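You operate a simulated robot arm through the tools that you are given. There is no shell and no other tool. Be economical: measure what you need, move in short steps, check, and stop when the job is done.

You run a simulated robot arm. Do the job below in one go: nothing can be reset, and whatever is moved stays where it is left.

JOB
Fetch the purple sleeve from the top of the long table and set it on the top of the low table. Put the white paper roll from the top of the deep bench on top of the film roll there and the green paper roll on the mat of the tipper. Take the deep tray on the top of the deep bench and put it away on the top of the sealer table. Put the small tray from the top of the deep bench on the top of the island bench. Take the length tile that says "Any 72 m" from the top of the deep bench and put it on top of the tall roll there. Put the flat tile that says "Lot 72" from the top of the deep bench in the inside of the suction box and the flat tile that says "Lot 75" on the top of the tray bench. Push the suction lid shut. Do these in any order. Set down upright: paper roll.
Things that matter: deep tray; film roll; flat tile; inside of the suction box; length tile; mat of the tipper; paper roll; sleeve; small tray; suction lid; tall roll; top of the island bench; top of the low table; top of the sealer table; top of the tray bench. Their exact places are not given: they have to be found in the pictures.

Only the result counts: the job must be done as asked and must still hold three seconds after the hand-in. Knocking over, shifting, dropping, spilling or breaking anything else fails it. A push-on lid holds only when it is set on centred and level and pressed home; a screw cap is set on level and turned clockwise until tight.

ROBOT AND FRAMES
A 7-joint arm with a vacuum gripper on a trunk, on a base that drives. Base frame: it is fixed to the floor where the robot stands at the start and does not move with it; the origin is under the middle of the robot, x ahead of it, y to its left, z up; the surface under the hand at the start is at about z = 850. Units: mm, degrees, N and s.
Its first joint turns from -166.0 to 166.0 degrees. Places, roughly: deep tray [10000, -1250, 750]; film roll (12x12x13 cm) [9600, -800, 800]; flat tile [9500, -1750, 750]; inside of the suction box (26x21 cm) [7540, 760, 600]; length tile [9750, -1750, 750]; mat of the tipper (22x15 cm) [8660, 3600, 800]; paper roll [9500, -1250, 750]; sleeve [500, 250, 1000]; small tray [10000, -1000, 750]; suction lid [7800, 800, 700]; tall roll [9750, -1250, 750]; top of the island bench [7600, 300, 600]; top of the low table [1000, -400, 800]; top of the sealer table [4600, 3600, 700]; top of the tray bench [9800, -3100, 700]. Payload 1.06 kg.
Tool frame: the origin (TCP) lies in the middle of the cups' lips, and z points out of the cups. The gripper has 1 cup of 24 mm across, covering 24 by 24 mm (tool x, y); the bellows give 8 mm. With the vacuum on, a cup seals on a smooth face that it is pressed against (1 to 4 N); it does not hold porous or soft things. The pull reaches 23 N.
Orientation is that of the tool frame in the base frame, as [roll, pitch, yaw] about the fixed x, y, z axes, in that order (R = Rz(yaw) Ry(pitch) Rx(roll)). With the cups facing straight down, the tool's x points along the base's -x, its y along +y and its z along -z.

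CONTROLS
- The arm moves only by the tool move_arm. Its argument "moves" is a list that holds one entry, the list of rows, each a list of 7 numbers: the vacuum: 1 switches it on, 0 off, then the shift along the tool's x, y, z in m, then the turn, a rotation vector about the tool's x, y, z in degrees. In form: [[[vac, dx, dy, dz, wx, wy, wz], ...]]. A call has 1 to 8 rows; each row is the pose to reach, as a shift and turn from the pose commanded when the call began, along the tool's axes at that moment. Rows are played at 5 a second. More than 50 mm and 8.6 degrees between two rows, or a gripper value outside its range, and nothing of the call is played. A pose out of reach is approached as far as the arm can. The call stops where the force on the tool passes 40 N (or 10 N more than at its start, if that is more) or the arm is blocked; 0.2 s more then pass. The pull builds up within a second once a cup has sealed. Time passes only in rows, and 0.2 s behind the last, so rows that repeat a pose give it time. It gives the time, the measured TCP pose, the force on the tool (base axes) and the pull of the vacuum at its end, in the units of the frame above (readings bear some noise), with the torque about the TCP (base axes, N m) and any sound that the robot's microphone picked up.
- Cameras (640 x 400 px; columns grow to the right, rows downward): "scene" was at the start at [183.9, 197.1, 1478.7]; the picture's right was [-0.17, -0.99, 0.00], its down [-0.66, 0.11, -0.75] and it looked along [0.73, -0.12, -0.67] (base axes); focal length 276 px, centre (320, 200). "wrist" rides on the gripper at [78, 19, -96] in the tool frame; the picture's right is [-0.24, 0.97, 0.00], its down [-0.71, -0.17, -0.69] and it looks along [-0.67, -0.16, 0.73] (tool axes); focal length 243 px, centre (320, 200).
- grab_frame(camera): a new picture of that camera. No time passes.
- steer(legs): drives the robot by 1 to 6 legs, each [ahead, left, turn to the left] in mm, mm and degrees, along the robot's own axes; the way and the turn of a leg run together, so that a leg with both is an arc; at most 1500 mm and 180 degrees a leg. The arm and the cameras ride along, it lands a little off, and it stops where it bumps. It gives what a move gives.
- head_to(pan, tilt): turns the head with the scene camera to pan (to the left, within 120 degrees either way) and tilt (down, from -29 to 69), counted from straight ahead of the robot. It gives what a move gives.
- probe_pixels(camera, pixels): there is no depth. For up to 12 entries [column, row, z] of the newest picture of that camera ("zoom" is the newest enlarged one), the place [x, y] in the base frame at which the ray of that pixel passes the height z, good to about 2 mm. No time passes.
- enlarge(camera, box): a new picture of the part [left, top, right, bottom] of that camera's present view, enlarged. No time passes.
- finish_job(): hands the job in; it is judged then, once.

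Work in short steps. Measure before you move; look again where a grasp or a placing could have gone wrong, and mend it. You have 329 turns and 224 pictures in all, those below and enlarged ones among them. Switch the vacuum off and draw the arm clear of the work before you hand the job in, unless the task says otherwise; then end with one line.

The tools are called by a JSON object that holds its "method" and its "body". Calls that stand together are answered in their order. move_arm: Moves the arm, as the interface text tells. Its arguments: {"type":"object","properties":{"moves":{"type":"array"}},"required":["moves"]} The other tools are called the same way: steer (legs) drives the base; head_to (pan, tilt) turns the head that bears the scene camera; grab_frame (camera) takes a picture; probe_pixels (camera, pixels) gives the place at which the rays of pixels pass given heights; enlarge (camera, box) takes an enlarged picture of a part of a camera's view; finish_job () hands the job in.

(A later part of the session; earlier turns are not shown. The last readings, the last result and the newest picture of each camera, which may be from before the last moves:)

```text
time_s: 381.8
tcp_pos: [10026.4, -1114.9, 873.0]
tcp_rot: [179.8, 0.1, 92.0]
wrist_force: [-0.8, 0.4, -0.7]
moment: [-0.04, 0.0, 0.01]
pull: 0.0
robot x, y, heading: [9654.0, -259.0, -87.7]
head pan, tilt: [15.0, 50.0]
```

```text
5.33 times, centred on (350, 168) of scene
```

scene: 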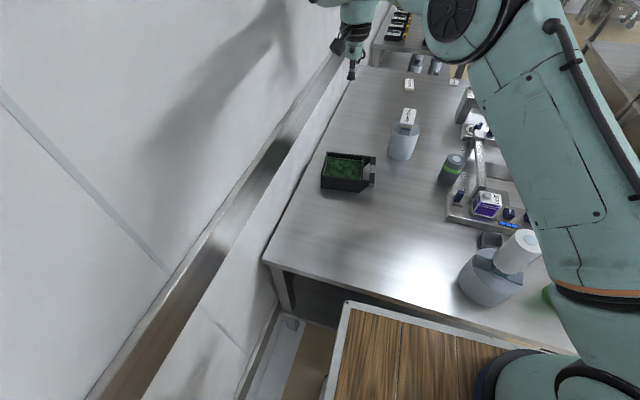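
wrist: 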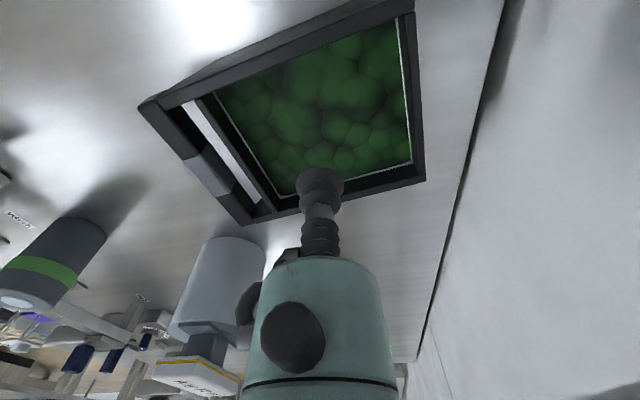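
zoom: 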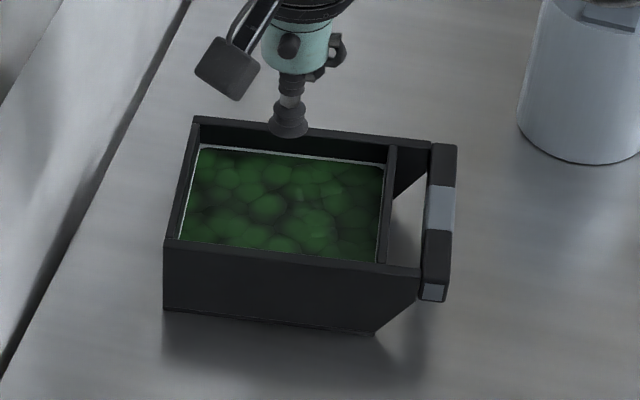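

The tray hasn't moved. I press a little more firmly, wait, then lift slowly in small steps.

{"method": "move_arm", "body": {"moves": [[[0, 0.001, 0.001, 0.045, 0, 0, 0], [1, 0.001, 0.001, 0.066, 0, 0, 0], [1, 0.001, 0.001, 0.071, 0, 0, 0], [1, 0.001, 0.001, 0.073, 0, 0, 0], [1, 0.001, 0.001, 0.074, 0, 0, 0], [1, 0.001, 0.001, 0.074, 0, 0, 0], [1, 0.001, 0.001, 0.074, 0, 0, 0], [1, 0.001, 0.001, 0.074, 0, 0, 0]]]}}

{"method": "move_arm", "body": {"moves": [[[1, 0, 0, -0.001, 0, 0, 0], [1, 0, 0, -0.002, 0, 0, 0], [1, 0, 0, -0.003, 0, 0, 0], [1, 0, 0, -0.004, 0, 0, 0]]]}}

{"method": "move_arm", "body": {"moves": [[[1, 0, 0, -0.001, 0, 0, 0], [1, 0, 0, -0.003, 0, 0, 0], [1, 0, 0, -0.005, 0, 0, 0], [1, 0, 0, -0.007, 0, 0, 0]]]}}

```text
time_s: 383.6
tcp_pos: [10026.7, -1112.0, 797.6]
tcp_rot: [179.8, 0.0, 92.0]
wrist_force: [0.0, 0.1, -0.6]
moment: [-0.03, 0.02, 0.0]
pull: 22.9
robot x, y, heading: [9657.1, -261.3, -87.3]
head pan, tilt: [15.0, 50.0]
```

```text
time_s: 384.6
tcp_pos: [10026.7, -1111.0, 801.9]
tcp_rot: [179.8, 0.0, 92.1]
wrist_force: [0.2, 0.9, 0.7]
moment: [-0.01, -0.01, 0.01]
pull: 22.9
robot x, y, heading: [9652.3, -261.1, -87.3]
head pan, tilt: [15.0, 50.0]
```

```text
time_s: 385.6
tcp_pos: [10026.9, -1111.7, 810.5]
tcp_rot: [179.9, 0.0, 92.0]
wrist_force: [0.0, -0.1, -0.3]
moment: [-0.02, -0.02, -0.01]
pull: 22.8
robot x, y, heading: [9652.4, -263.6, -87.6]
head pan, tilt: [15.0, 50.0]
```

{"method": "enlarge", "body": {"camera": "scene", "box": [300, 130, 400, 205]}}

{"method": "move_arm", "body": {"moves": [[[1, 0, 0, -0.003, 0, 0, 0], [1, 0, 0, -0.006, 0, 0, 0], [1, 0, 0, -0.009, 0, 0, 0], [1, 0, 0, -0.012, 0, 0, 0]]]}}

{"method": "enlarge", "body": {"camera": "scene", "box": [300, 130, 400, 205]}}

```text
5.33 times, centred on (350, 168) of scene
```

zoom: 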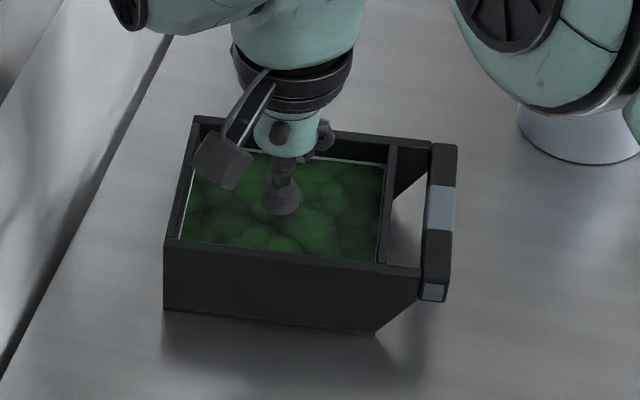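

```text
time_s: 386.6
tcp_pos: [10026.3, -1111.9, 821.6]
tcp_rot: [179.7, -0.1, 92.0]
wrist_force: [-0.1, 0.6, 0.6]
moment: [-0.01, 0.0, 0.02]
pull: 0.1
robot x, y, heading: [9653.8, -260.9, -87.4]
head pan, tilt: [15.0, 50.0]
```

```text
5.33 times, centred on (350, 168) of scene
```

zoom: 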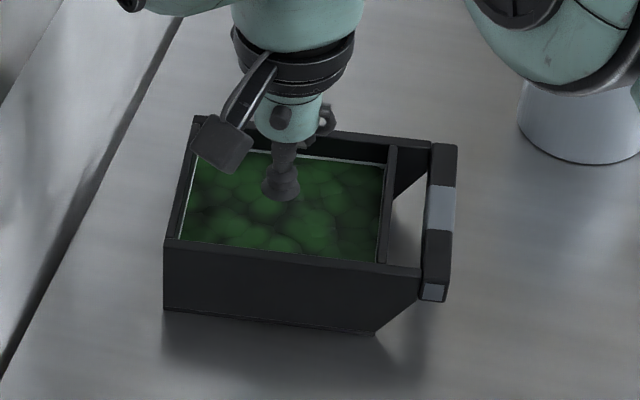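

The pull shows but there's no contact force; the surface may be lower. I press down until a force is felt.

{"method": "move_arm", "body": {"moves": [[[1, 0, 0, 0.01, 0, 0, 0], [1, 0, 0, 0.02, 0, 0, 0], [1, 0, 0, 0.024, 0, 0, 0], [1, 0, 0, 0.026, 0, 0, 0], [1, 0, 0, 0.028, 0, 0, 0]]]}}

{"method": "move_arm", "body": {"moves": [[[1, 0, 0, 0.001, 0, 0, 0], [1, 0, 0, 0.002, 0, 0, 0], [1, 0, 0, 0.003, 0, 0, 0]]]}}

```text
time_s: 387.8
tcp_pos: [10026.9, -1111.7, 793.7]
tcp_rot: [179.8, 0.0, 92.0]
wrist_force: [-0.1, 0.2, 0.1]
moment: [0.0, 0.0, 0.01]
pull: 23.1
robot x, y, heading: [9654.0, -258.2, -87.4]
head pan, tilt: [15.0, 50.0]
```

```text
time_s: 388.6
tcp_pos: [10026.7, -1112.4, 791.0]
tcp_rot: [179.7, 0.0, 92.1]
wrist_force: [0.3, -0.7, 0.6]
moment: [0.01, 0.04, 0.0]
pull: 22.7
robot x, y, heading: [9655.2, -263.0, -87.5]
head pan, tilt: [15.0, 50.0]
```

Still no resistance; I continue down carefully.

{"method": "move_arm", "body": {"moves": [[[1, 0, 0, 0.002, 0, 0, 0], [1, 0, 0, 0.004, 0, 0, 0], [1, 0, 0, 0.006, 0, 0, 0]]]}}

{"method": "enlarge", "body": {"camera": "scene", "box": [300, 130, 400, 205]}}

{"method": "grab_frame", "body": {"camera": "wrist"}}

```text
time_s: 389.4
tcp_pos: [10027.5, -1112.5, 785.5]
tcp_rot: [179.7, 0.2, 92.0]
wrist_force: [-6.2, 3.6, 17.2]
moment: [0.01, 0.01, 0.01]
pull: 22.5
robot x, y, heading: [9653.4, -262.1, -87.8]
head pan, tilt: [15.0, 50.0]
```

```text
5.33 times, centred on (350, 168) of scene
```

zoom: 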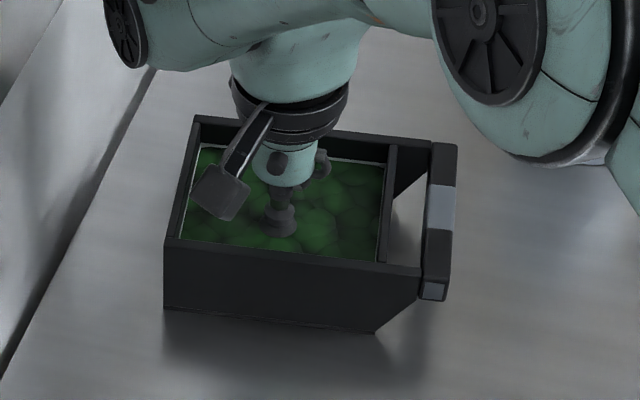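

```text
61 pictures are left
```

wrist: 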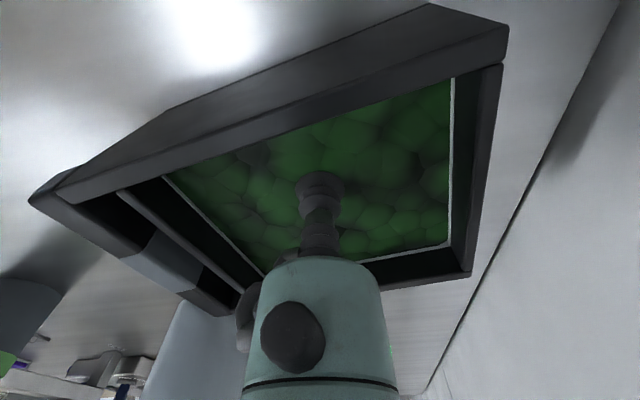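

Now real contact (17 N). I ease off, wait, and lift slowly.

{"method": "move_arm", "body": {"moves": [[[1, 0, 0, -0.001, 0, 0, 0], [1, 0, 0, -0.001, 0, 0, 0], [1, 0, 0, -0.001, 0, 0, 0], [1, 0, 0, -0.001, 0, 0, 0], [1, 0, 0, -0.004, 0, 0, 0], [1, 0, 0, -0.007, 0, 0, 0], [1, 0, 0, -0.01, 0, 0, 0], [1, 0, 0, -0.013, 0, 0, 0]]]}}

{"method": "enlarge", "body": {"camera": "scene", "box": [300, 130, 400, 205]}}

```text
time_s: 391.2
tcp_pos: [10026.9, -1111.1, 797.3]
tcp_rot: [179.8, 0.0, 92.0]
wrist_force: [0.4, 0.3, -3.4]
moment: [0.05, -0.06, 0.0]
pull: 23.6
robot x, y, heading: [9655.6, -261.8, -87.6]
head pan, tilt: [15.0, 50.0]
```

```text
5.33 times, centred on (350, 168) of scene
```

zoom: 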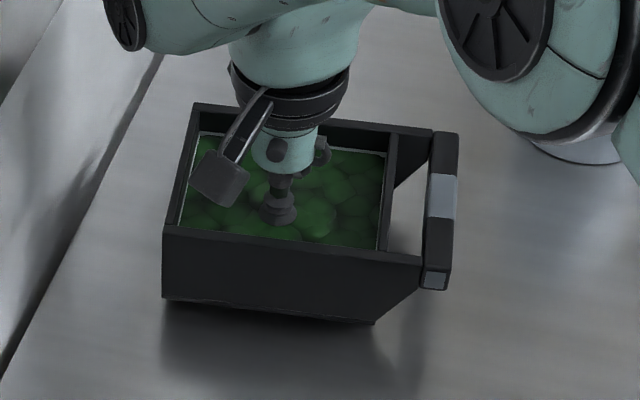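

The tray is lifted (−3.4 N). I raise it gently and retract.

{"method": "move_arm", "body": {"moves": [[[1, 0, 0, -0.03, 0, 0, 0], [1, 0, 0, -0.07, 0, 0, 0], [1, 0, 0, -0.11, 0, 0, 0], [1, 0, 0, -0.15, 0, 0, 0], [1, 0, 0, -0.19, 0, 0, 0], [1, 0, 0, -0.23, 0, 0, 0], [1, 0, 0, -0.27, 0, 0, 0], [1, 0, 0, -0.31, 0, 0, 0]]]}}

{"method": "move_arm", "body": {"moves": [[[1, 0.026, -0.03, -0.01, 0, 0, 0], [1, 0.052, -0.06, -0.02, 0, 0, 0], [1, 0.078, -0.09, -0.03, 0, 0, 0], [1, 0.104, -0.12, -0.04, 0, 0, 0], [1, 0.13, -0.15, -0.05, 0, 0, 0], [1, 0.156, -0.18, -0.06, 0, 0, 0], [1, 0.182, -0.21, -0.07, 0, 0, 0], [1, 0.208, -0.24, -0.08, 0, 0, 0]]]}}

{"method": "move_arm", "body": {"moves": [[[1, 0.025, -0.03, -0.005, 0, 0, 0], [1, 0.05, -0.06, -0.01, 0, 0, 0], [1, 0.075, -0.09, -0.015, 0, 0, 0], [1, 0.1, -0.12, -0.02, 0, 0, 0]]]}}

{"method": "grab_frame", "body": {"camera": "scene"}}

```text
time_s: 393.0
tcp_pos: [10026.0, -1112.6, 1108.4]
tcp_rot: [179.8, 0.0, 91.9]
wrist_force: [0.0, -1.1, -3.9]
moment: [0.03, 0.01, 0.03]
pull: 23.1
robot x, y, heading: [9653.1, -260.6, -87.4]
head pan, tilt: [15.0, 50.0]
```

```text
time_s: 394.8
tcp_pos: [9780.0, -909.0, 1189.2]
tcp_rot: [179.8, 0.0, 92.2]
wrist_force: [-0.1, -0.5, -4.0]
moment: [0.11, -0.03, 0.02]
pull: 22.5
robot x, y, heading: [9652.2, -261.0, -87.4]
head pan, tilt: [15.0, 50.0]
```

```text
time_s: 395.8
tcp_pos: [9657.0, -817.5, 1206.7]
tcp_rot: [179.8, 0.0, 92.1]
wrist_force: [1.1, -0.3, -3.6]
moment: [0.05, 0.02, 0.0]
pull: 22.9
robot x, y, heading: [9653.7, -265.7, -87.5]
head pan, tilt: [15.0, 50.0]
```

```text
59 pictures are left
```

scene: 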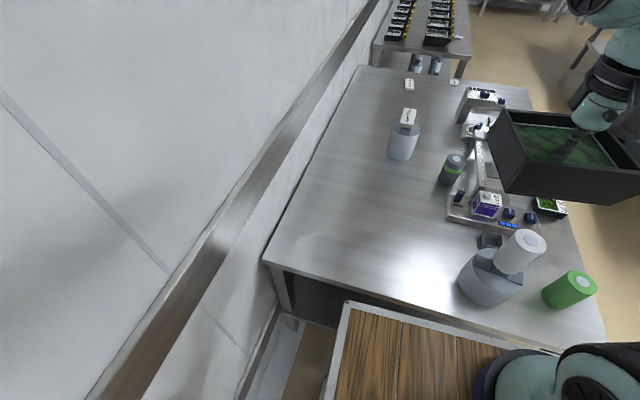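

The tray is held. I drive the long way to the sealer table in chunks, correcting drift.

{"method": "steer", "body": {"legs": [[-340, 0, -2.5], [0, -800, 0], [-1400, 0, 0], [-420, 0, 0]]}}

```text
time_s: 410.7
tcp_pos: [8790.7, 1334.4, 1207.4]
tcp_rot: [179.8, 0.0, 90.4]
wrist_force: [-0.1, 0.6, -2.5]
moment: [0.04, -0.03, 0.04]
pull: 22.5
robot x, y, heading: [8806.1, 1886.7, -89.2]
head pan, tilt: [15.0, 50.0]
```

{"method": "steer", "body": {"legs": [[0, -1450, -0.8], [0, -1480, 0]]}}

```text
time_s: 424.8
tcp_pos: [5876.1, 1329.1, 1207.3]
tcp_rot: [179.9, 0.0, 89.7]
wrist_force: [0.3, -0.4, -4.4]
moment: [0.04, -0.03, -0.02]
pull: 23.1
robot x, y, heading: [5898.2, 1884.6, -90.1]
head pan, tilt: [15.0, 50.0]
```

{"method": "steer", "body": {"legs": [[-1350, -60, 0], [-1250, -60, 0]]}}

{"method": "head_to", "body": {"pan": -75, "tilt": 25}}

{"method": "grab_frame", "body": {"camera": "scene"}}

```text
time_s: 437.3
tcp_pos: [5722.6, 3898.0, 1207.0]
tcp_rot: [179.8, 0.0, 91.7]
wrist_force: [-0.4, -0.4, -2.7]
moment: [0.07, -0.05, -0.03]
pull: 22.8
robot x, y, heading: [5725.1, 4457.0, -88.0]
head pan, tilt: [15.0, 50.0]
```

```text
time_s: 439.0
tcp_pos: [5722.7, 3897.8, 1207.7]
tcp_rot: [179.8, 0.0, 91.8]
wrist_force: [0.6, 0.2, -2.9]
moment: [0.05, -0.03, 0.01]
pull: 22.9
robot x, y, heading: [5721.9, 4453.6, -87.8]
head pan, tilt: [-75.0, 25.0]
```

```text
58 pictures are left
```

scene: 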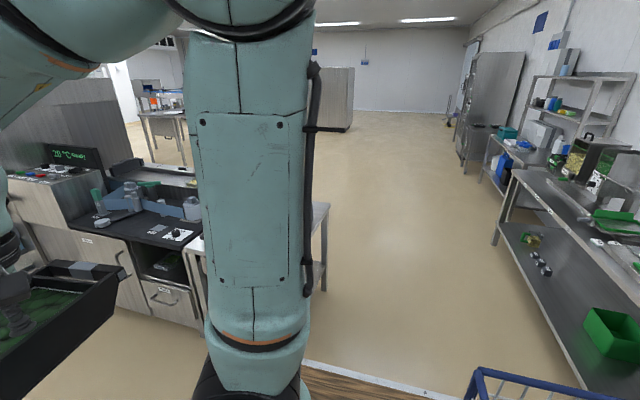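

The way is clear. I drive right to x≈4600.

{"method": "steer", "body": {"legs": [[0, -1080, -2]]}}

{"method": "head_to", "body": {"pan": 0, "tilt": 52}}

{"method": "grab_frame", "body": {"camera": "scene"}}

{"method": "grab_frame", "body": {"camera": "wrist"}}

```text
time_s: 444.5
tcp_pos: [4623.9, 3870.8, 1208.5]
tcp_rot: [179.8, 0.0, 90.3]
wrist_force: [0.4, 1.1, -4.1]
moment: [0.07, -0.04, 0.01]
pull: 23.4
robot x, y, heading: [4639.6, 4427.5, -89.2]
head pan, tilt: [-75.0, 25.0]
```

```text
time_s: 446.0
tcp_pos: [4625.1, 3870.5, 1207.4]
tcp_rot: [179.8, 0.1, 90.3]
wrist_force: [0.5, -0.1, -3.6]
moment: [0.06, -0.06, 0.0]
pull: 22.8
robot x, y, heading: [4636.4, 4427.9, -89.3]
head pan, tilt: [0.0, 52.0]
```

```text
57 pictures are left
```

scene: 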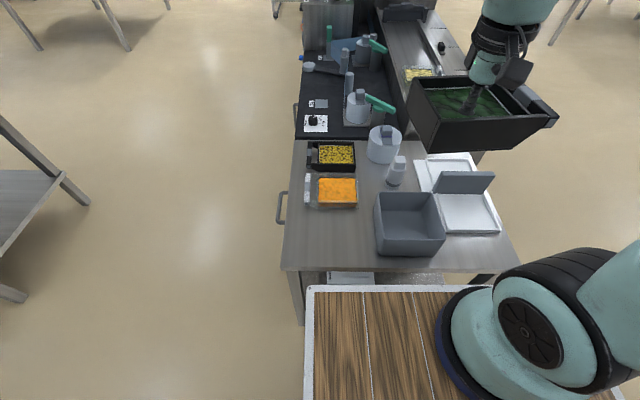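

```text
56 pictures are left
```

wrist: 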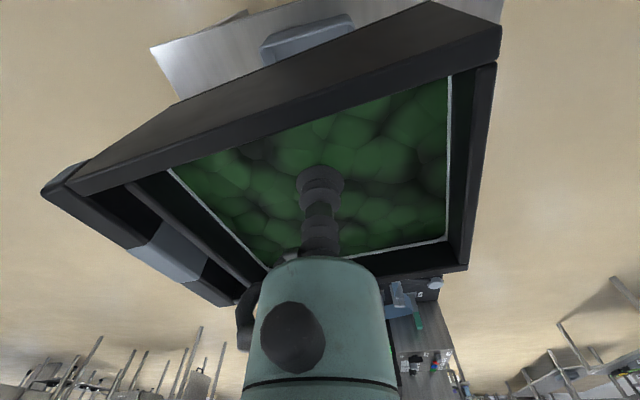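

Free area at the front-left of the sealer table. I triangulate the table height with its near-right corner: scene (519,264), wrist (151,47).

{"method": "probe_pixels", "body": {"camera": "scene", "pixels": [[519, 264, 650], [519, 264, 700], [519, 264, 750], [283, 270, 700], [376, 250, 700], [313, 207, 700], [358, 207, 700], [375, 210, 700], [445, 250, 700], [290, 205, 700]]}}

{"method": "probe_pixels", "body": {"camera": "wrist", "pixels": [[151, 47, 650], [151, 47, 700], [151, 47, 750]]}}

{"method": "enlarge", "body": {"camera": "scene", "box": [270, 130, 530, 290]}}

```text
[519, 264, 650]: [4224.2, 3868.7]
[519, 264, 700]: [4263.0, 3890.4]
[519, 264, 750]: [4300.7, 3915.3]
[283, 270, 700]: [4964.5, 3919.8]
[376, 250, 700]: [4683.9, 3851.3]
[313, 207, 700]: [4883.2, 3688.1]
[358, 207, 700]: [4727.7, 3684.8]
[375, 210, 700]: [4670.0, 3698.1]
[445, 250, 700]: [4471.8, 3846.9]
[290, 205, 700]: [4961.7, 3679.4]
```

```text
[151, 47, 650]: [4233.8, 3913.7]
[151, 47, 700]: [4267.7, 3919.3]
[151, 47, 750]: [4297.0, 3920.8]
```

```text
2.46 times, centred on (400, 210) of scene
```

zoom: 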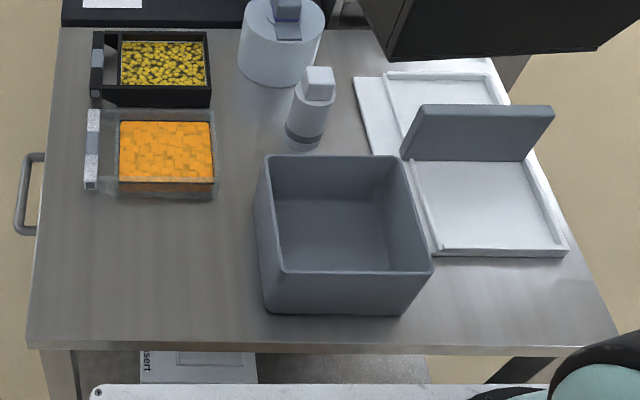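

The free spot centre is about (4830,3820), top z≈735. I move the tray there and descend.

{"method": "move_arm", "body": {"moves": [[[1, -0.012, 0.045, 0, 0, 0, 0], [1, -0.022, 0.09, 0, 0, 0, 0], [1, -0.032, 0.135, 0, 0, 0, 0], [1, -0.042, 0.18, 0, 0, 0, 0], [1, -0.051, 0.211, 0.02, 0, 0, 0], [1, -0.051, 0.211, 0.065, 0, 0, 0], [1, -0.051, 0.211, 0.11, 0, 0, 0], [1, -0.051, 0.211, 0.155, 0, 0, 0]]]}}

{"method": "move_arm", "body": {"moves": [[[1, 0, 0, 0.045, 0, 0, 0], [1, 0, 0, 0.09, 0, 0, 0], [1, 0, 0, 0.135, 0, 0, 0], [1, 0, 0, 0.18, 0, 0, 0], [1, 0, 0, 0.215, 0, 0, 0]]]}}

{"method": "enlarge", "body": {"camera": "scene", "box": [270, 130, 530, 290]}}

```text
time_s: 447.8
tcp_pos: [4835.8, 3821.5, 1050.0]
tcp_rot: [179.8, 0.0, 90.4]
wrist_force: [0.0, 0.0, -4.4]
moment: [0.03, -0.06, 0.0]
pull: 23.2
robot x, y, heading: [4636.3, 4423.3, -89.4]
head pan, tilt: [0.0, 52.0]
```

```text
time_s: 449.0
tcp_pos: [4836.3, 3818.7, 838.5]
tcp_rot: [179.9, 0.1, 90.3]
wrist_force: [0.8, 0.0, -3.7]
moment: [0.06, 0.02, -0.03]
pull: 22.6
robot x, y, heading: [4638.1, 4424.4, -88.9]
head pan, tilt: [0.0, 52.0]
```

```text
2.46 times, centred on (400, 210) of scene
```

zoom: 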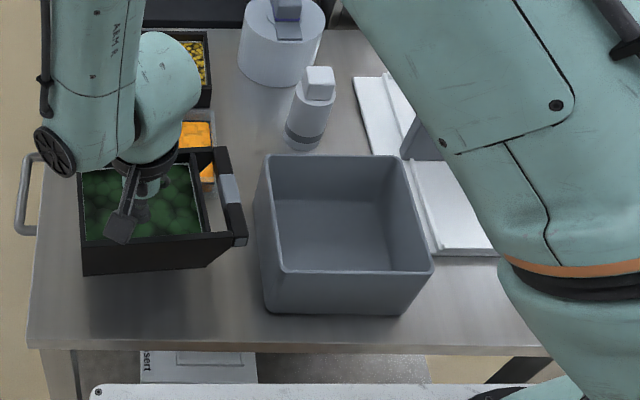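

Position good. I lower further.

{"method": "move_arm", "body": {"moves": [[[1, 0, 0, 0.02, 0, 0, 0], [1, 0, 0, 0.035, 0, 0, 0], [1, 0, 0, 0.045, 0, 0, 0], [1, 0, 0, 0.05, 0, 0, 0]]]}}

{"method": "enlarge", "body": {"camera": "scene", "box": [270, 130, 530, 290]}}

```text
time_s: 450.0
tcp_pos: [4836.6, 3819.0, 789.2]
tcp_rot: [179.8, -0.1, 90.3]
wrist_force: [0.0, -0.7, -4.5]
moment: [0.03, -0.03, -0.02]
pull: 22.7
robot x, y, heading: [4636.4, 4424.6, -89.1]
head pan, tilt: [0.0, 52.0]
```

```text
2.46 times, centred on (400, 210) of scene
```

zoom: 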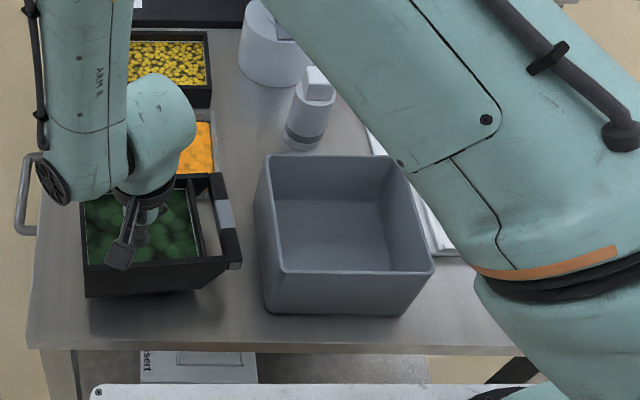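

Still above the top; I continue down in small steps.

{"method": "move_arm", "body": {"moves": [[[1, 0, 0, 0.003, 0, 0, 0], [1, 0, 0, 0.006, 0, 0, 0], [1, 0, 0, 0.009, 0, 0, 0], [1, 0, 0, 0.012, 0, 0, 0]]]}}

{"method": "move_arm", "body": {"moves": [[[1, 0, 0, 0.002, 0, 0, 0], [1, 0, 0, 0.004, 0, 0, 0], [1, 0, 0, 0.006, 0, 0, 0]]]}}

```text
time_s: 451.0
tcp_pos: [4835.7, 3819.6, 776.3]
tcp_rot: [179.7, 0.0, 90.2]
wrist_force: [-0.4, -0.2, -4.8]
moment: [0.07, -0.03, 0.01]
pull: 23.0
robot x, y, heading: [4638.8, 4423.7, -89.3]
head pan, tilt: [0.0, 52.0]
```

```text
time_s: 451.8
tcp_pos: [4837.3, 3820.5, 769.8]
tcp_rot: [179.7, 0.0, 90.3]
wrist_force: [-0.2, 0.4, -3.4]
moment: [0.07, -0.01, 0.01]
pull: 22.2
robot x, y, heading: [4635.9, 4428.6, -89.0]
head pan, tilt: [0.0, 52.0]
```

{"method": "move_arm", "body": {"moves": [[[1, 0, 0, 0.002, 0, 0, 0], [1, 0, 0, 0.004, 0, 0, 0], [1, 0, 0, 0.006, 0, 0, 0]]]}}

{"method": "move_arm", "body": {"moves": [[[1, 0, 0, 0.002, 0, 0, 0], [1, 0, 0, 0.004, 0, 0, 0]]]}}

{"method": "move_arm", "body": {"moves": [[[1, 0, 0, 0.002, 0, 0, 0], [1, 0, 0, 0.004, 0, 0, 0]]]}}

```text
time_s: 452.6
tcp_pos: [4836.2, 3819.2, 764.3]
tcp_rot: [179.7, 0.0, 90.3]
wrist_force: [0.2, -0.1, -3.8]
moment: [0.04, -0.03, -0.03]
pull: 22.7
robot x, y, heading: [4640.7, 4424.2, -89.3]
head pan, tilt: [0.0, 52.0]
```

```text
time_s: 453.2
tcp_pos: [4836.6, 3820.1, 760.6]
tcp_rot: [179.8, 0.1, 90.3]
wrist_force: [0.3, 1.0, 10.1]
moment: [-0.15, 0.12, 0.02]
pull: 22.2
robot x, y, heading: [4636.5, 4428.8, -88.9]
head pan, tilt: [0.0, 52.0]
```

```text
time_s: 453.8
tcp_pos: [4836.5, 3820.4, 756.7]
tcp_rot: [179.9, 0.1, 90.3]
wrist_force: [1.2, 0.4, 15.4]
moment: [-0.15, 0.11, -0.01]
pull: 22.6
robot x, y, heading: [4638.6, 4426.5, -89.1]
head pan, tilt: [0.0, 52.0]
```

Contact. Release and rise, then check.

{"method": "move_arm", "body": {"moves": [[[0, 0, 0, -0.002, 0, 0, 0], [0, 0, 0, -0.002, 0, 0, 0], [0, 0, 0, -0.002, 0, 0, 0], [0, 0, 0, -0.002, 0, 0, 0], [0, 0, 0, -0.01, 0, 0, 0], [0, 0, 0, -0.04, 0, 0, 0], [0, 0, 0, -0.08, 0, 0, 0], [0, 0, 0, -0.13, 0, 0, 0]]]}}

{"method": "move_arm", "body": {"moves": [[[0, 0, 0, -0.05, 0, 0, 0], [0, 0, 0, -0.1, 0, 0, 0], [0, 0, -0.02, -0.14, 0, 0, 0], [0, 0, -0.05, -0.18, 0, 0, 0], [0, 0, -0.08, -0.22, 0, 0, 0], [0, 0, -0.11, -0.26, 0, 0, 0], [0, 0.02, -0.14, -0.29, 0, 0, 0], [0, 0.04, -0.17, -0.32, 0, 0, 0]]]}}

{"method": "enlarge", "body": {"camera": "scene", "box": [270, 130, 530, 290]}}

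```text
time_s: 455.6
tcp_pos: [4837.4, 3820.4, 884.5]
tcp_rot: [179.8, 0.0, 90.3]
wrist_force: [0.0, 0.4, -0.1]
moment: [-0.01, -0.02, -0.02]
pull: 0.0
robot x, y, heading: [4640.6, 4426.0, -89.2]
head pan, tilt: [0.0, 52.0]
```

```text
time_s: 457.4
tcp_pos: [4664.6, 3860.6, 1207.0]
tcp_rot: [179.9, 0.0, 90.3]
wrist_force: [1.3, -0.1, -0.2]
moment: [0.03, 0.01, 0.03]
pull: 0.0
robot x, y, heading: [4641.0, 4426.4, -89.1]
head pan, tilt: [0.0, 52.0]
```

```text
2.46 times, centred on (400, 210) of scene
```

zoom: 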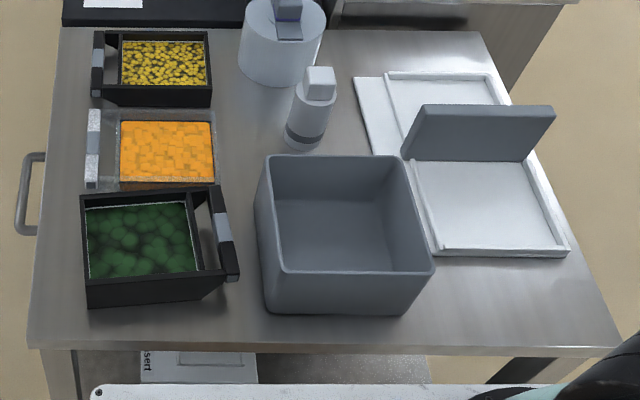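

The deep tray is put away. Last: the green paper roll. I drive back to the deep bench's north end.

{"method": "steer", "body": {"legs": [[0, 1130, -0.5], [1350, 60, 0], [1220, 60, 0]]}}

```text
time_s: 475.3
tcp_pos: [5785.3, 1292.1, 1206.6]
tcp_rot: [179.7, 0.0, 87.1]
wrist_force: [0.9, -0.5, -0.7]
moment: [0.01, -0.01, 0.02]
pull: 0.0
robot x, y, heading: [5792.8, 1855.9, -92.4]
head pan, tilt: [0.0, 52.0]
```

{"method": "steer", "body": {"legs": [[0, 1450, 2.4], [0, 1480, 0]]}}

```text
time_s: 489.5
tcp_pos: [8780.5, 1303.6, 1206.9]
tcp_rot: [179.8, 0.0, 91.3]
wrist_force: [0.0, 0.1, 0.6]
moment: [-0.01, 0.0, 0.05]
pull: 0.1
robot x, y, heading: [8741.0, 1870.5, -88.0]
head pan, tilt: [0.0, 52.0]
```

{"method": "steer", "body": {"legs": [[1400, 0, -2], [380, 0, 0], [0, 610, 0], [330, 0, 0]]}}

{"method": "head_to", "body": {"pan": 0, "tilt": 50}}

{"method": "grab_frame", "body": {"camera": "scene"}}

{"method": "grab_frame", "body": {"camera": "wrist"}}

```text
time_s: 503.1
tcp_pos: [9345.6, -776.0, 1206.4]
tcp_rot: [179.8, 0.0, 88.1]
wrist_force: [0.8, 0.6, 0.3]
moment: [-0.01, 0.01, 0.0]
pull: 0.0
robot x, y, heading: [9340.3, -209.1, -91.6]
head pan, tilt: [0.0, 52.0]
```

```text
time_s: 503.7
tcp_pos: [9344.7, -776.0, 1207.1]
tcp_rot: [179.8, 0.0, 88.1]
wrist_force: [1.2, -0.2, 0.0]
moment: [-0.03, 0.0, 0.0]
pull: 0.0
robot x, y, heading: [9342.7, -209.7, -91.5]
head pan, tilt: [0.0, 50.0]
```

```text
51 pictures are left
```

scene: 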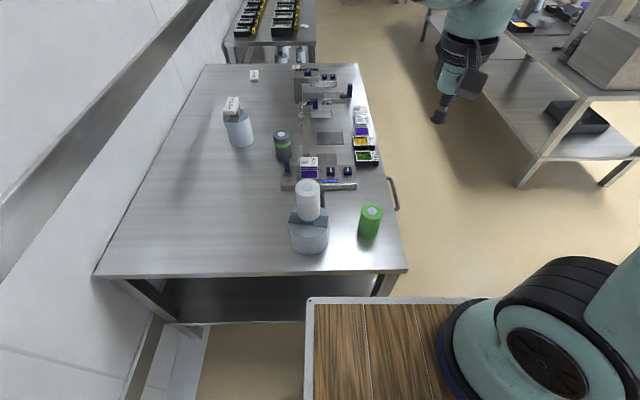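

```text
50 pictures are left
```

wrist: 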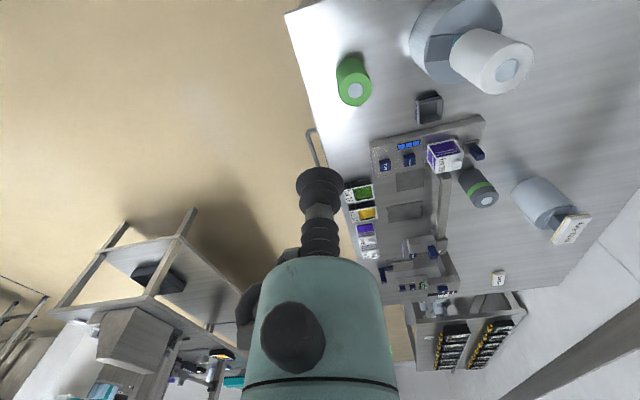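

Probe the green roll's core: wrist (355,91), scene (372,211).

{"method": "enlarge", "body": {"camera": "wrist", "box": [310, 40, 406, 120]}}

{"method": "probe_pixels", "body": {"camera": "zoom", "pixels": [[300, 255, 840], [300, 255, 860]]}}

{"method": "probe_pixels", "body": {"camera": "scene", "pixels": [[372, 210.5, 840], [372, 210.5, 850], [372, 210.5, 860]]}}

```text
5.00 times, centred on (358, 80) of wrist
```

zoom: 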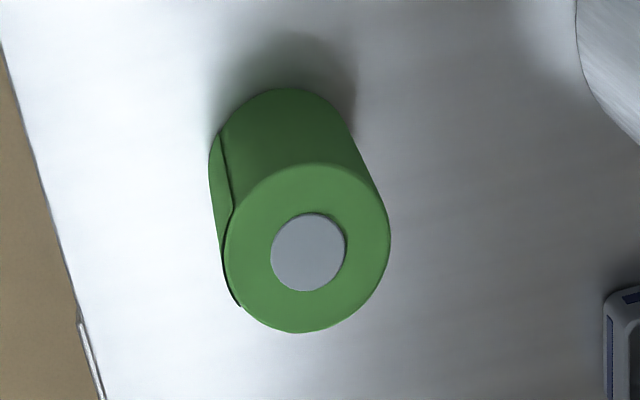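

```text
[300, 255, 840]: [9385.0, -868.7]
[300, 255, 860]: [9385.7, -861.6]
```

```text
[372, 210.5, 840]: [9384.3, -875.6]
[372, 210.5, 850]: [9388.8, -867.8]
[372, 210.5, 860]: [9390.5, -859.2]
```

I move above it and recheck closer.

{"method": "move_arm", "body": {"moves": [[[0, -0.03, 0.015, 0.03, 0, 0, 0], [0, -0.06, 0.03, 0.06, 0, 0, 0], [0, -0.0885, 0.045, 0.09, 0, 0, 0], [0, -0.0885, 0.045, 0.14, 0, 0, 0], [0, -0.0885, 0.045, 0.19, 0, 0, 0], [0, -0.0885, 0.045, 0.237, 0, 0, 0]]]}}

{"method": "enlarge", "body": {"camera": "wrist", "box": [240, 40, 400, 160]}}

{"method": "probe_pixels", "body": {"camera": "zoom", "pixels": [[320, 200, 850], [400, 200, 850], [320, 280, 850]]}}

```text
time_s: 505.1
tcp_pos: [9387.0, -867.7, 968.4]
tcp_rot: [179.7, 0.0, 88.2]
wrist_force: [-0.2, 0.3, 0.1]
moment: [-0.03, 0.02, 0.0]
pull: 0.0
robot x, y, heading: [9339.2, -211.8, -91.4]
head pan, tilt: [0.0, 50.0]
```

```text
3.33 times, centred on (320, 100) of wrist
```

zoom: 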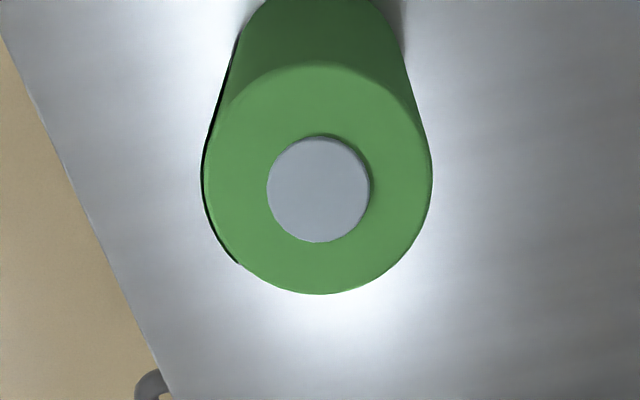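

```text
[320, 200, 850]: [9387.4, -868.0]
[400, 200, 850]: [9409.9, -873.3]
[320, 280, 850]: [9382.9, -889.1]
```

Centre at (9387.7,-865.2): aligned. I descend with vacuum.

{"method": "move_arm", "body": {"moves": [[[0, 0.0005, 0, 0.045, 0, 0, 0], [0, 0.0005, 0, 0.09, 0, 0, 0], [1, 0.0005, 0, 0.11, 0, 0, 0], [1, 0.0005, 0, 0.115, 0, 0, 0], [1, 0.0005, 0, 0.118, 0, 0, 0], [1, 0.0005, 0, 0.12, 0, 0, 0]]]}}

```text
time_s: 506.5
tcp_pos: [9388.5, -866.5, 848.9]
tcp_rot: [179.7, 0.1, 88.1]
wrist_force: [2.3, 1.2, 10.9]
moment: [0.0, 0.01, 0.03]
pull: 23.1
robot x, y, heading: [9340.6, -211.2, -91.2]
head pan, tilt: [0.0, 50.0]
```

Sealed with contact. I lift.

{"method": "move_arm", "body": {"moves": [[[1, 0, 0, -0.01, 0, 0, 0], [1, 0, 0, -0.04, 0, 0, 0], [1, 0, 0, -0.08, 0, 0, 0], [1, 0, 0, -0.12, 0, 0, 0], [1, 0, 0, -0.16, 0, 0, 0], [1, 0, 0, -0.2, 0, 0, 0], [1, 0, 0, -0.24, 0, 0, 0], [1, 0, 0, -0.28, 0, 0, 0]]]}}

{"method": "move_arm", "body": {"moves": [[[1, 0.03, -0.015, -0.02, 0, 0, 0], [1, 0.06, -0.03, -0.04, 0, 0, 0], [1, 0.08, -0.045, -0.06, 0, 0, 0], [1, 0.09, -0.045, -0.09, 0, 0, 0]]]}}

```text
time_s: 508.3
tcp_pos: [9387.9, -866.1, 1131.5]
tcp_rot: [179.7, -0.1, 88.0]
wrist_force: [0.2, -0.9, -1.0]
moment: [0.0, 0.02, -0.01]
pull: 22.7
robot x, y, heading: [9340.3, -208.1, -91.5]
head pan, tilt: [0.0, 50.0]
```

```text
time_s: 509.3
tcp_pos: [9344.8, -774.6, 1220.1]
tcp_rot: [179.8, 0.0, 88.0]
wrist_force: [-0.4, -0.6, -0.8]
moment: [0.04, -0.02, 0.01]
pull: 23.1
robot x, y, heading: [9340.6, -209.7, -91.5]
head pan, tilt: [0.0, 50.0]
```

Now to the tipper, approaching from the south.

{"method": "steer", "body": {"legs": [[-290, 0, 1.5], [0, -590, 0], [0, 0, 180], [1400, 0, 0], [700, 0, 0]]}}

{"method": "head_to", "body": {"pan": 0, "tilt": 35}}

{"method": "grab_frame", "body": {"camera": "scene"}}

```text
time_s: 531.8
tcp_pos: [8744.3, 2770.3, 1220.6]
tcp_rot: [179.7, 0.1, -91.2]
wrist_force: [0.0, 0.7, -1.2]
moment: [-0.01, 0.0, 0.02]
pull: 23.1
robot x, y, heading: [8754.9, 2206.3, 89.4]
head pan, tilt: [0.0, 50.0]
```

```text
time_s: 532.5
tcp_pos: [8743.2, 2771.5, 1220.4]
tcp_rot: [179.7, 0.0, -91.2]
wrist_force: [-0.4, 0.6, 0.2]
moment: [0.01, 0.01, -0.02]
pull: 22.7
robot x, y, heading: [8754.9, 2201.9, 89.1]
head pan, tilt: [0.0, 35.0]
```

```text
47 pictures are left
```

scene: 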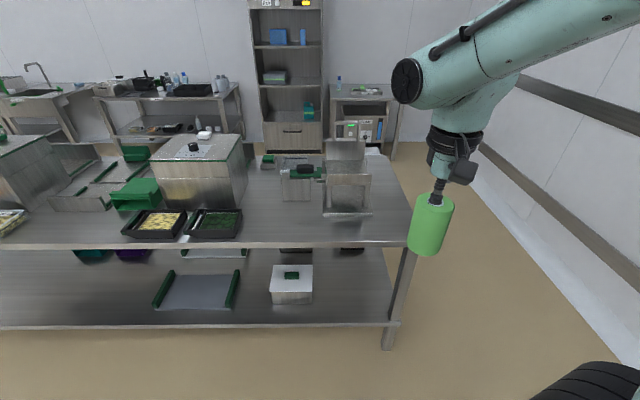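

{"method": "enlarge", "body": {"camera": "scene", "box": [240, 120, 420, 260]}}

{"method": "probe_pixels", "body": {"camera": "scene", "pixels": [[410, 245, 750], [410, 245, 700], [388, 350, 0], [390, 158, 750], [348, 185, 800], [325, 215, 750], [372, 215, 750]]}}

```text
2.86 times, centred on (330, 190) of scene
```

zoom: 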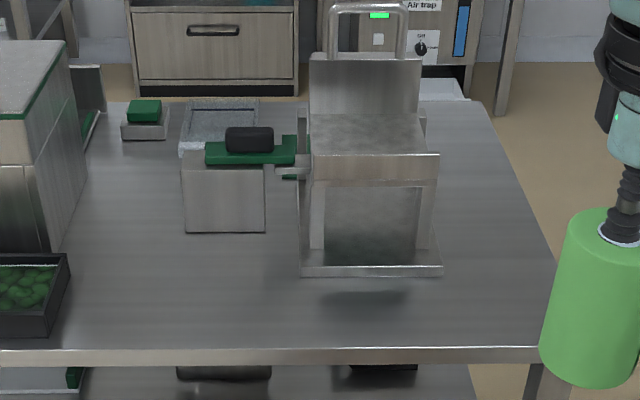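

```text
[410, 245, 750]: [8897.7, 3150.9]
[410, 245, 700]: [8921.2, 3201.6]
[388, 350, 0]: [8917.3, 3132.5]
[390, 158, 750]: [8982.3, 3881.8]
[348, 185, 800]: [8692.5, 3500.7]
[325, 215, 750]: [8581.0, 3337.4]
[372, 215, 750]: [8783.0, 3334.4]
```

The tipper looks like a seat with a backrest; its mat is the seat surface. I drive nearer.

{"method": "steer", "body": {"legs": [[460, 60, 0.8]]}}

{"method": "head_to", "body": {"pan": -5, "tilt": 45}}

{"method": "grab_frame", "body": {"camera": "scene"}}

{"method": "grab_frame", "body": {"camera": "wrist"}}

```text
time_s: 535.3
tcp_pos: [8686.3, 3225.5, 1221.0]
tcp_rot: [179.7, 0.0, -90.9]
wrist_force: [-0.2, 0.6, 0.0]
moment: [0.0, -0.01, -0.02]
pull: 23.3
robot x, y, heading: [8702.1, 2660.3, 89.7]
head pan, tilt: [0.0, 35.0]
```

```text
time_s: 536.0
tcp_pos: [8685.9, 3225.9, 1221.2]
tcp_rot: [179.8, 0.0, -90.9]
wrist_force: [-0.1, -1.0, -0.4]
moment: [-0.01, 0.02, -0.02]
pull: 22.4
robot x, y, heading: [8696.5, 2660.0, 89.5]
head pan, tilt: [-5.0, 45.0]
```

```text
45 pictures are left
```

scene: 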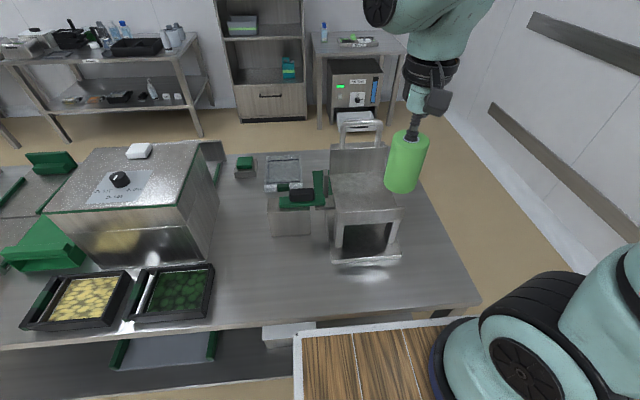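

```text
44 pictures are left
```

wrist: 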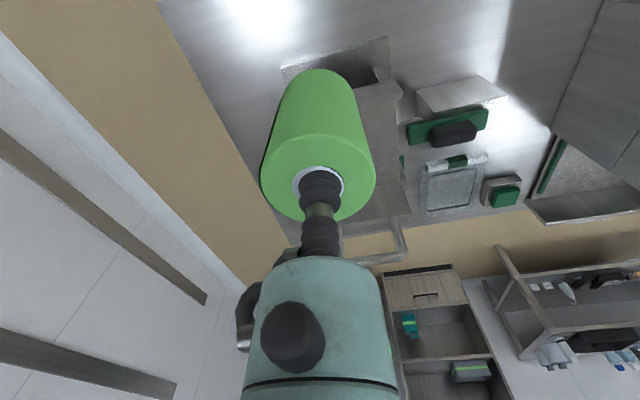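

{"method": "enlarge", "body": {"camera": "scene", "box": [260, 110, 430, 280]}}

{"method": "enlarge", "body": {"camera": "wrist", "box": [250, 20, 450, 270]}}

```text
2.35 times, centred on (345, 195) of scene
```

zoom: 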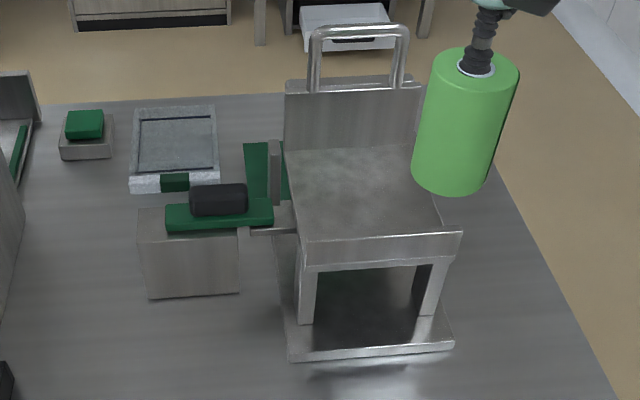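

```text
1.60 times, centred on (350, 145) of wrist
```

zoom: 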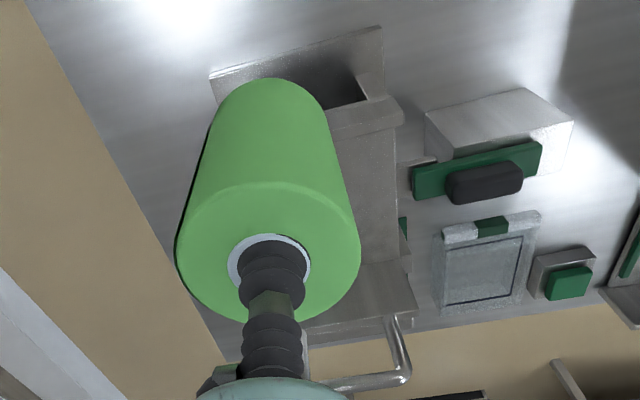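

Triangulate the seat's −x corners: front: scene (336,212)/wrist (400,97); back: scene (330,174)/wrist (400,184).

{"method": "probe_pixels", "body": {"camera": "scene", "pixels": [[336, 212, 800], [336, 212, 850], [336, 212, 900], [330, 174, 800], [330, 174, 850], [330, 174, 900], [404.5, 208.6, 850], [390, 169.5, 850]]}}

{"method": "probe_pixels", "body": {"camera": "wrist", "pixels": [[400, 97, 800], [400, 97, 850], [400, 97, 900], [400, 184, 800], [400, 184, 850], [400, 184, 900]]}}

```text
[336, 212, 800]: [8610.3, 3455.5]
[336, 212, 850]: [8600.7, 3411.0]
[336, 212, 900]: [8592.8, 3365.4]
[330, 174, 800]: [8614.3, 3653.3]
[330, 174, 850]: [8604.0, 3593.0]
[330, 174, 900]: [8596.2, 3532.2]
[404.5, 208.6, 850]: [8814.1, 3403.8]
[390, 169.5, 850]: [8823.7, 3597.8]
```

```text
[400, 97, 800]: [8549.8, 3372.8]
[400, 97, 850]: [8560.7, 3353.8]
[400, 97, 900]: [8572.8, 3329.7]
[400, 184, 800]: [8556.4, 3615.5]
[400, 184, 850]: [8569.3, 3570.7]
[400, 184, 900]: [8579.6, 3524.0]
```

The correspondences are uncertain. I move the roll aside to view the seat cleanly from the wrist camera.

{"method": "move_arm", "body": {"moves": [[[1, 0, -0.045, 0, 0, 0, 0], [1, 0, -0.09, 0, 0, 0, 0], [1, 0, -0.135, 0, 0, 0, 0], [1, 0, -0.18, 0, 0, 0, 0]]]}}

{"method": "grab_frame", "body": {"camera": "wrist"}}

{"method": "enlarge", "body": {"camera": "wrist", "box": [380, 20, 580, 220]}}

{"method": "enlarge", "body": {"camera": "scene", "box": [310, 120, 430, 270]}}

```text
time_s: 537.0
tcp_pos: [8863.4, 3223.8, 1221.2]
tcp_rot: [179.8, 0.0, -90.8]
wrist_force: [-0.6, -0.4, -0.5]
moment: [-0.02, -0.03, 0.0]
pull: 22.7
robot x, y, heading: [8698.0, 2657.2, 89.8]
head pan, tilt: [-5.0, 45.0]
```

```text
41 pictures are left
```

wrist: 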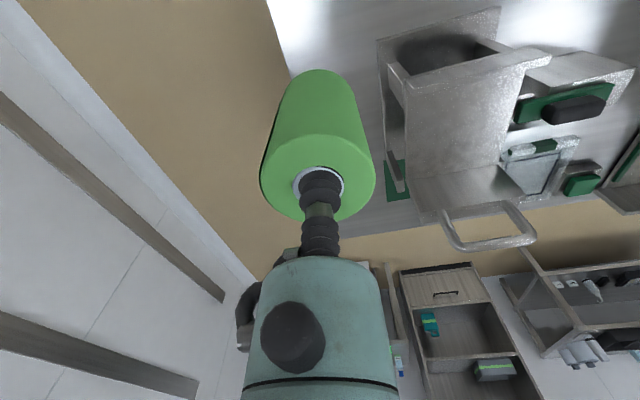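

```text
2.00 times, centred on (480, 120) of wrist
```

zoom: 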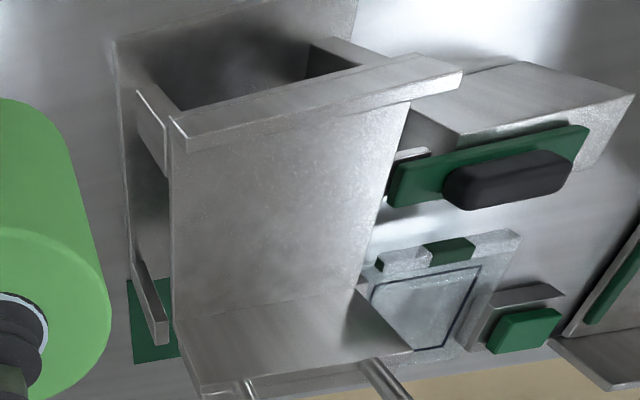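

```text
2.67 times, centred on (370, 195) of scene
```

zoom: 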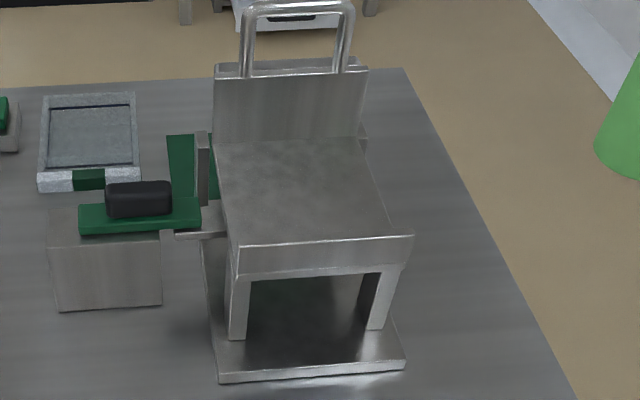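

Probe matched points: seat back −x, back +x, lip −x end, front +x.

{"method": "probe_pixels", "body": {"camera": "scene", "pixels": [[331, 173.3, 800], [331, 173.3, 900], [384.2, 171.8, 800], [384.2, 171.8, 900], [339.3, 212.2, 800], [339.3, 212.2, 900], [404.8, 208, 800], [404.8, 208, 900], [395.5, 207, 800], [395.5, 207, 900]]}}

{"method": "probe_pixels", "body": {"camera": "wrist", "pixels": [[501, 165, 800], [501, 165, 900], [409, 179, 800], [409, 179, 900], [551, 55, 800], [551, 55, 900], [413, 87, 800], [413, 87, 900], [414, 95, 800], [414, 95, 900]]}}

```text
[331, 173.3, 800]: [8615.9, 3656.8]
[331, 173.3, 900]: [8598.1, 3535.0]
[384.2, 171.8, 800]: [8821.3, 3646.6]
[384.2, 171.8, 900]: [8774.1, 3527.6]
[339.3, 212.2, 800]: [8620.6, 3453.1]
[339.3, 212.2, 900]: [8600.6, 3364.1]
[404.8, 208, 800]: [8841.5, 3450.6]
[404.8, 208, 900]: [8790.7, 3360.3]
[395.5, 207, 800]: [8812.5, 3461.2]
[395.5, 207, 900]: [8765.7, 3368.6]
```

```text
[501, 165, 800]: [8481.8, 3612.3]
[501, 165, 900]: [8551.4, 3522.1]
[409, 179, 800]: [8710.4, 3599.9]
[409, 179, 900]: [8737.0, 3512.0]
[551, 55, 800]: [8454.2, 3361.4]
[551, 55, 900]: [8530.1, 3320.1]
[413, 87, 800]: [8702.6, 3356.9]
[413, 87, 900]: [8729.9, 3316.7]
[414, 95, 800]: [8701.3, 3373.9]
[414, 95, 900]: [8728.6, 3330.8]
```

The seat is at z≈951, y≈3310–3470, which doesn't match the rough mat place; but a green mat shows behind/under it on both sides. I probe the green parts.

{"method": "probe_pixels", "body": {"camera": "scene", "pixels": [[312.3, 171, 760], [312.3, 171, 800], [313, 197, 760], [313, 197, 800], [331.8, 262.4, 750], [401.5, 257, 750]]}}

{"method": "probe_pixels", "body": {"camera": "wrist", "pixels": [[385, 160, 760], [385, 160, 800], [387.5, 201, 760], [387.5, 201, 800], [409, 197, 760]]}}

{"method": "enlarge", "body": {"camera": "scene", "box": [285, 130, 375, 220]}}

{"method": "enlarge", "body": {"camera": "wrist", "box": [370, 140, 550, 260]}}

```text
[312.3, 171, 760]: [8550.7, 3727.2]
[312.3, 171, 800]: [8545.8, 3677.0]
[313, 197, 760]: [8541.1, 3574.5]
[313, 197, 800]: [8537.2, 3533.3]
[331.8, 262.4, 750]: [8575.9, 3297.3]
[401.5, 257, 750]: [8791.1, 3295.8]
```

```text
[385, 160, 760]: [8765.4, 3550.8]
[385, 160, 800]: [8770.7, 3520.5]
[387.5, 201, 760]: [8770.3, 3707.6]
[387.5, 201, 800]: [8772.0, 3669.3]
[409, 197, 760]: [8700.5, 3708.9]
```

```text
4.44 times, centred on (330, 175) of scene
```

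zoom: 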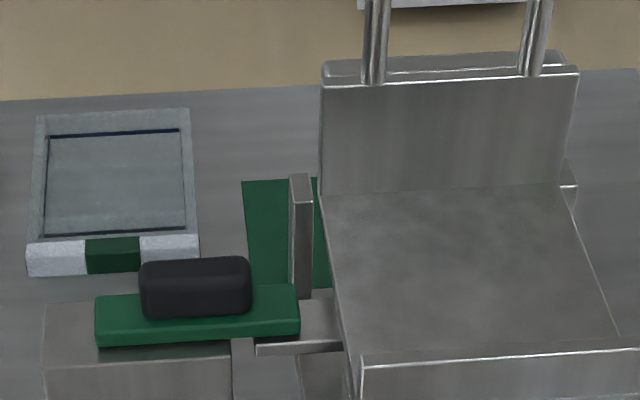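

```text
3.33 times, centred on (460, 200) of wrist
```

zoom: 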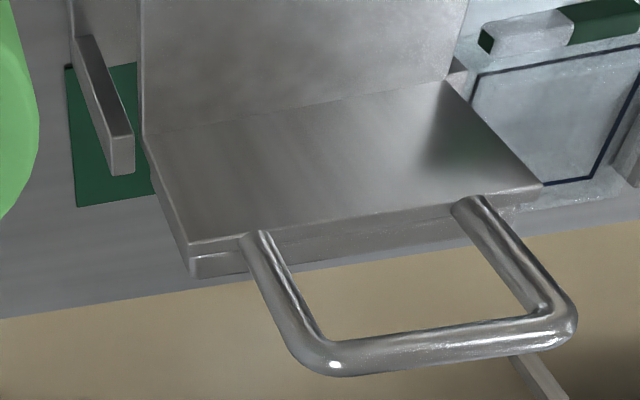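

The green mat lies behind the seat: x≈8550–8766, y≈3560–3715, z≈755. I triangulate the backrest top and hoop to see what's over it.

{"method": "probe_pixels", "body": {"camera": "scene", "pixels": [[388, 146, 950], [388, 146, 1050], [330.5, 148, 950], [330.5, 148, 1050], [341, 124, 1000], [341, 124, 1100], [382, 123, 1000], [382, 123, 1100]]}}

{"method": "probe_pixels", "body": {"camera": "wrist", "pixels": [[419, 213, 950], [419, 213, 1050], [526, 195, 950], [526, 195, 1050], [463, 249.5, 1000], [463, 249.5, 1100], [535, 240, 1000], [535, 240, 1100]]}}

```text
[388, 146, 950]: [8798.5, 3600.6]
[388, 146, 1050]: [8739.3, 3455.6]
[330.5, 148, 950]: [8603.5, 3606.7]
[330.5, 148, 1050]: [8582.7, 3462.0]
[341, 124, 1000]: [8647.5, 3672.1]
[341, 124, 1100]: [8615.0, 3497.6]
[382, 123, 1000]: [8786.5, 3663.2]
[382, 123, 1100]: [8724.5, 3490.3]
```

```text
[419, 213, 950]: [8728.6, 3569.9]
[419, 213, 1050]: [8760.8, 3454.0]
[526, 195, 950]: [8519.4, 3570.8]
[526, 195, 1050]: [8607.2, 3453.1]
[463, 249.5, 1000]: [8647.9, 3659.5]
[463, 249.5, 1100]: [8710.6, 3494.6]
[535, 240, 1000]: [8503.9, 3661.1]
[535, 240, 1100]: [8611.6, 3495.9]
```

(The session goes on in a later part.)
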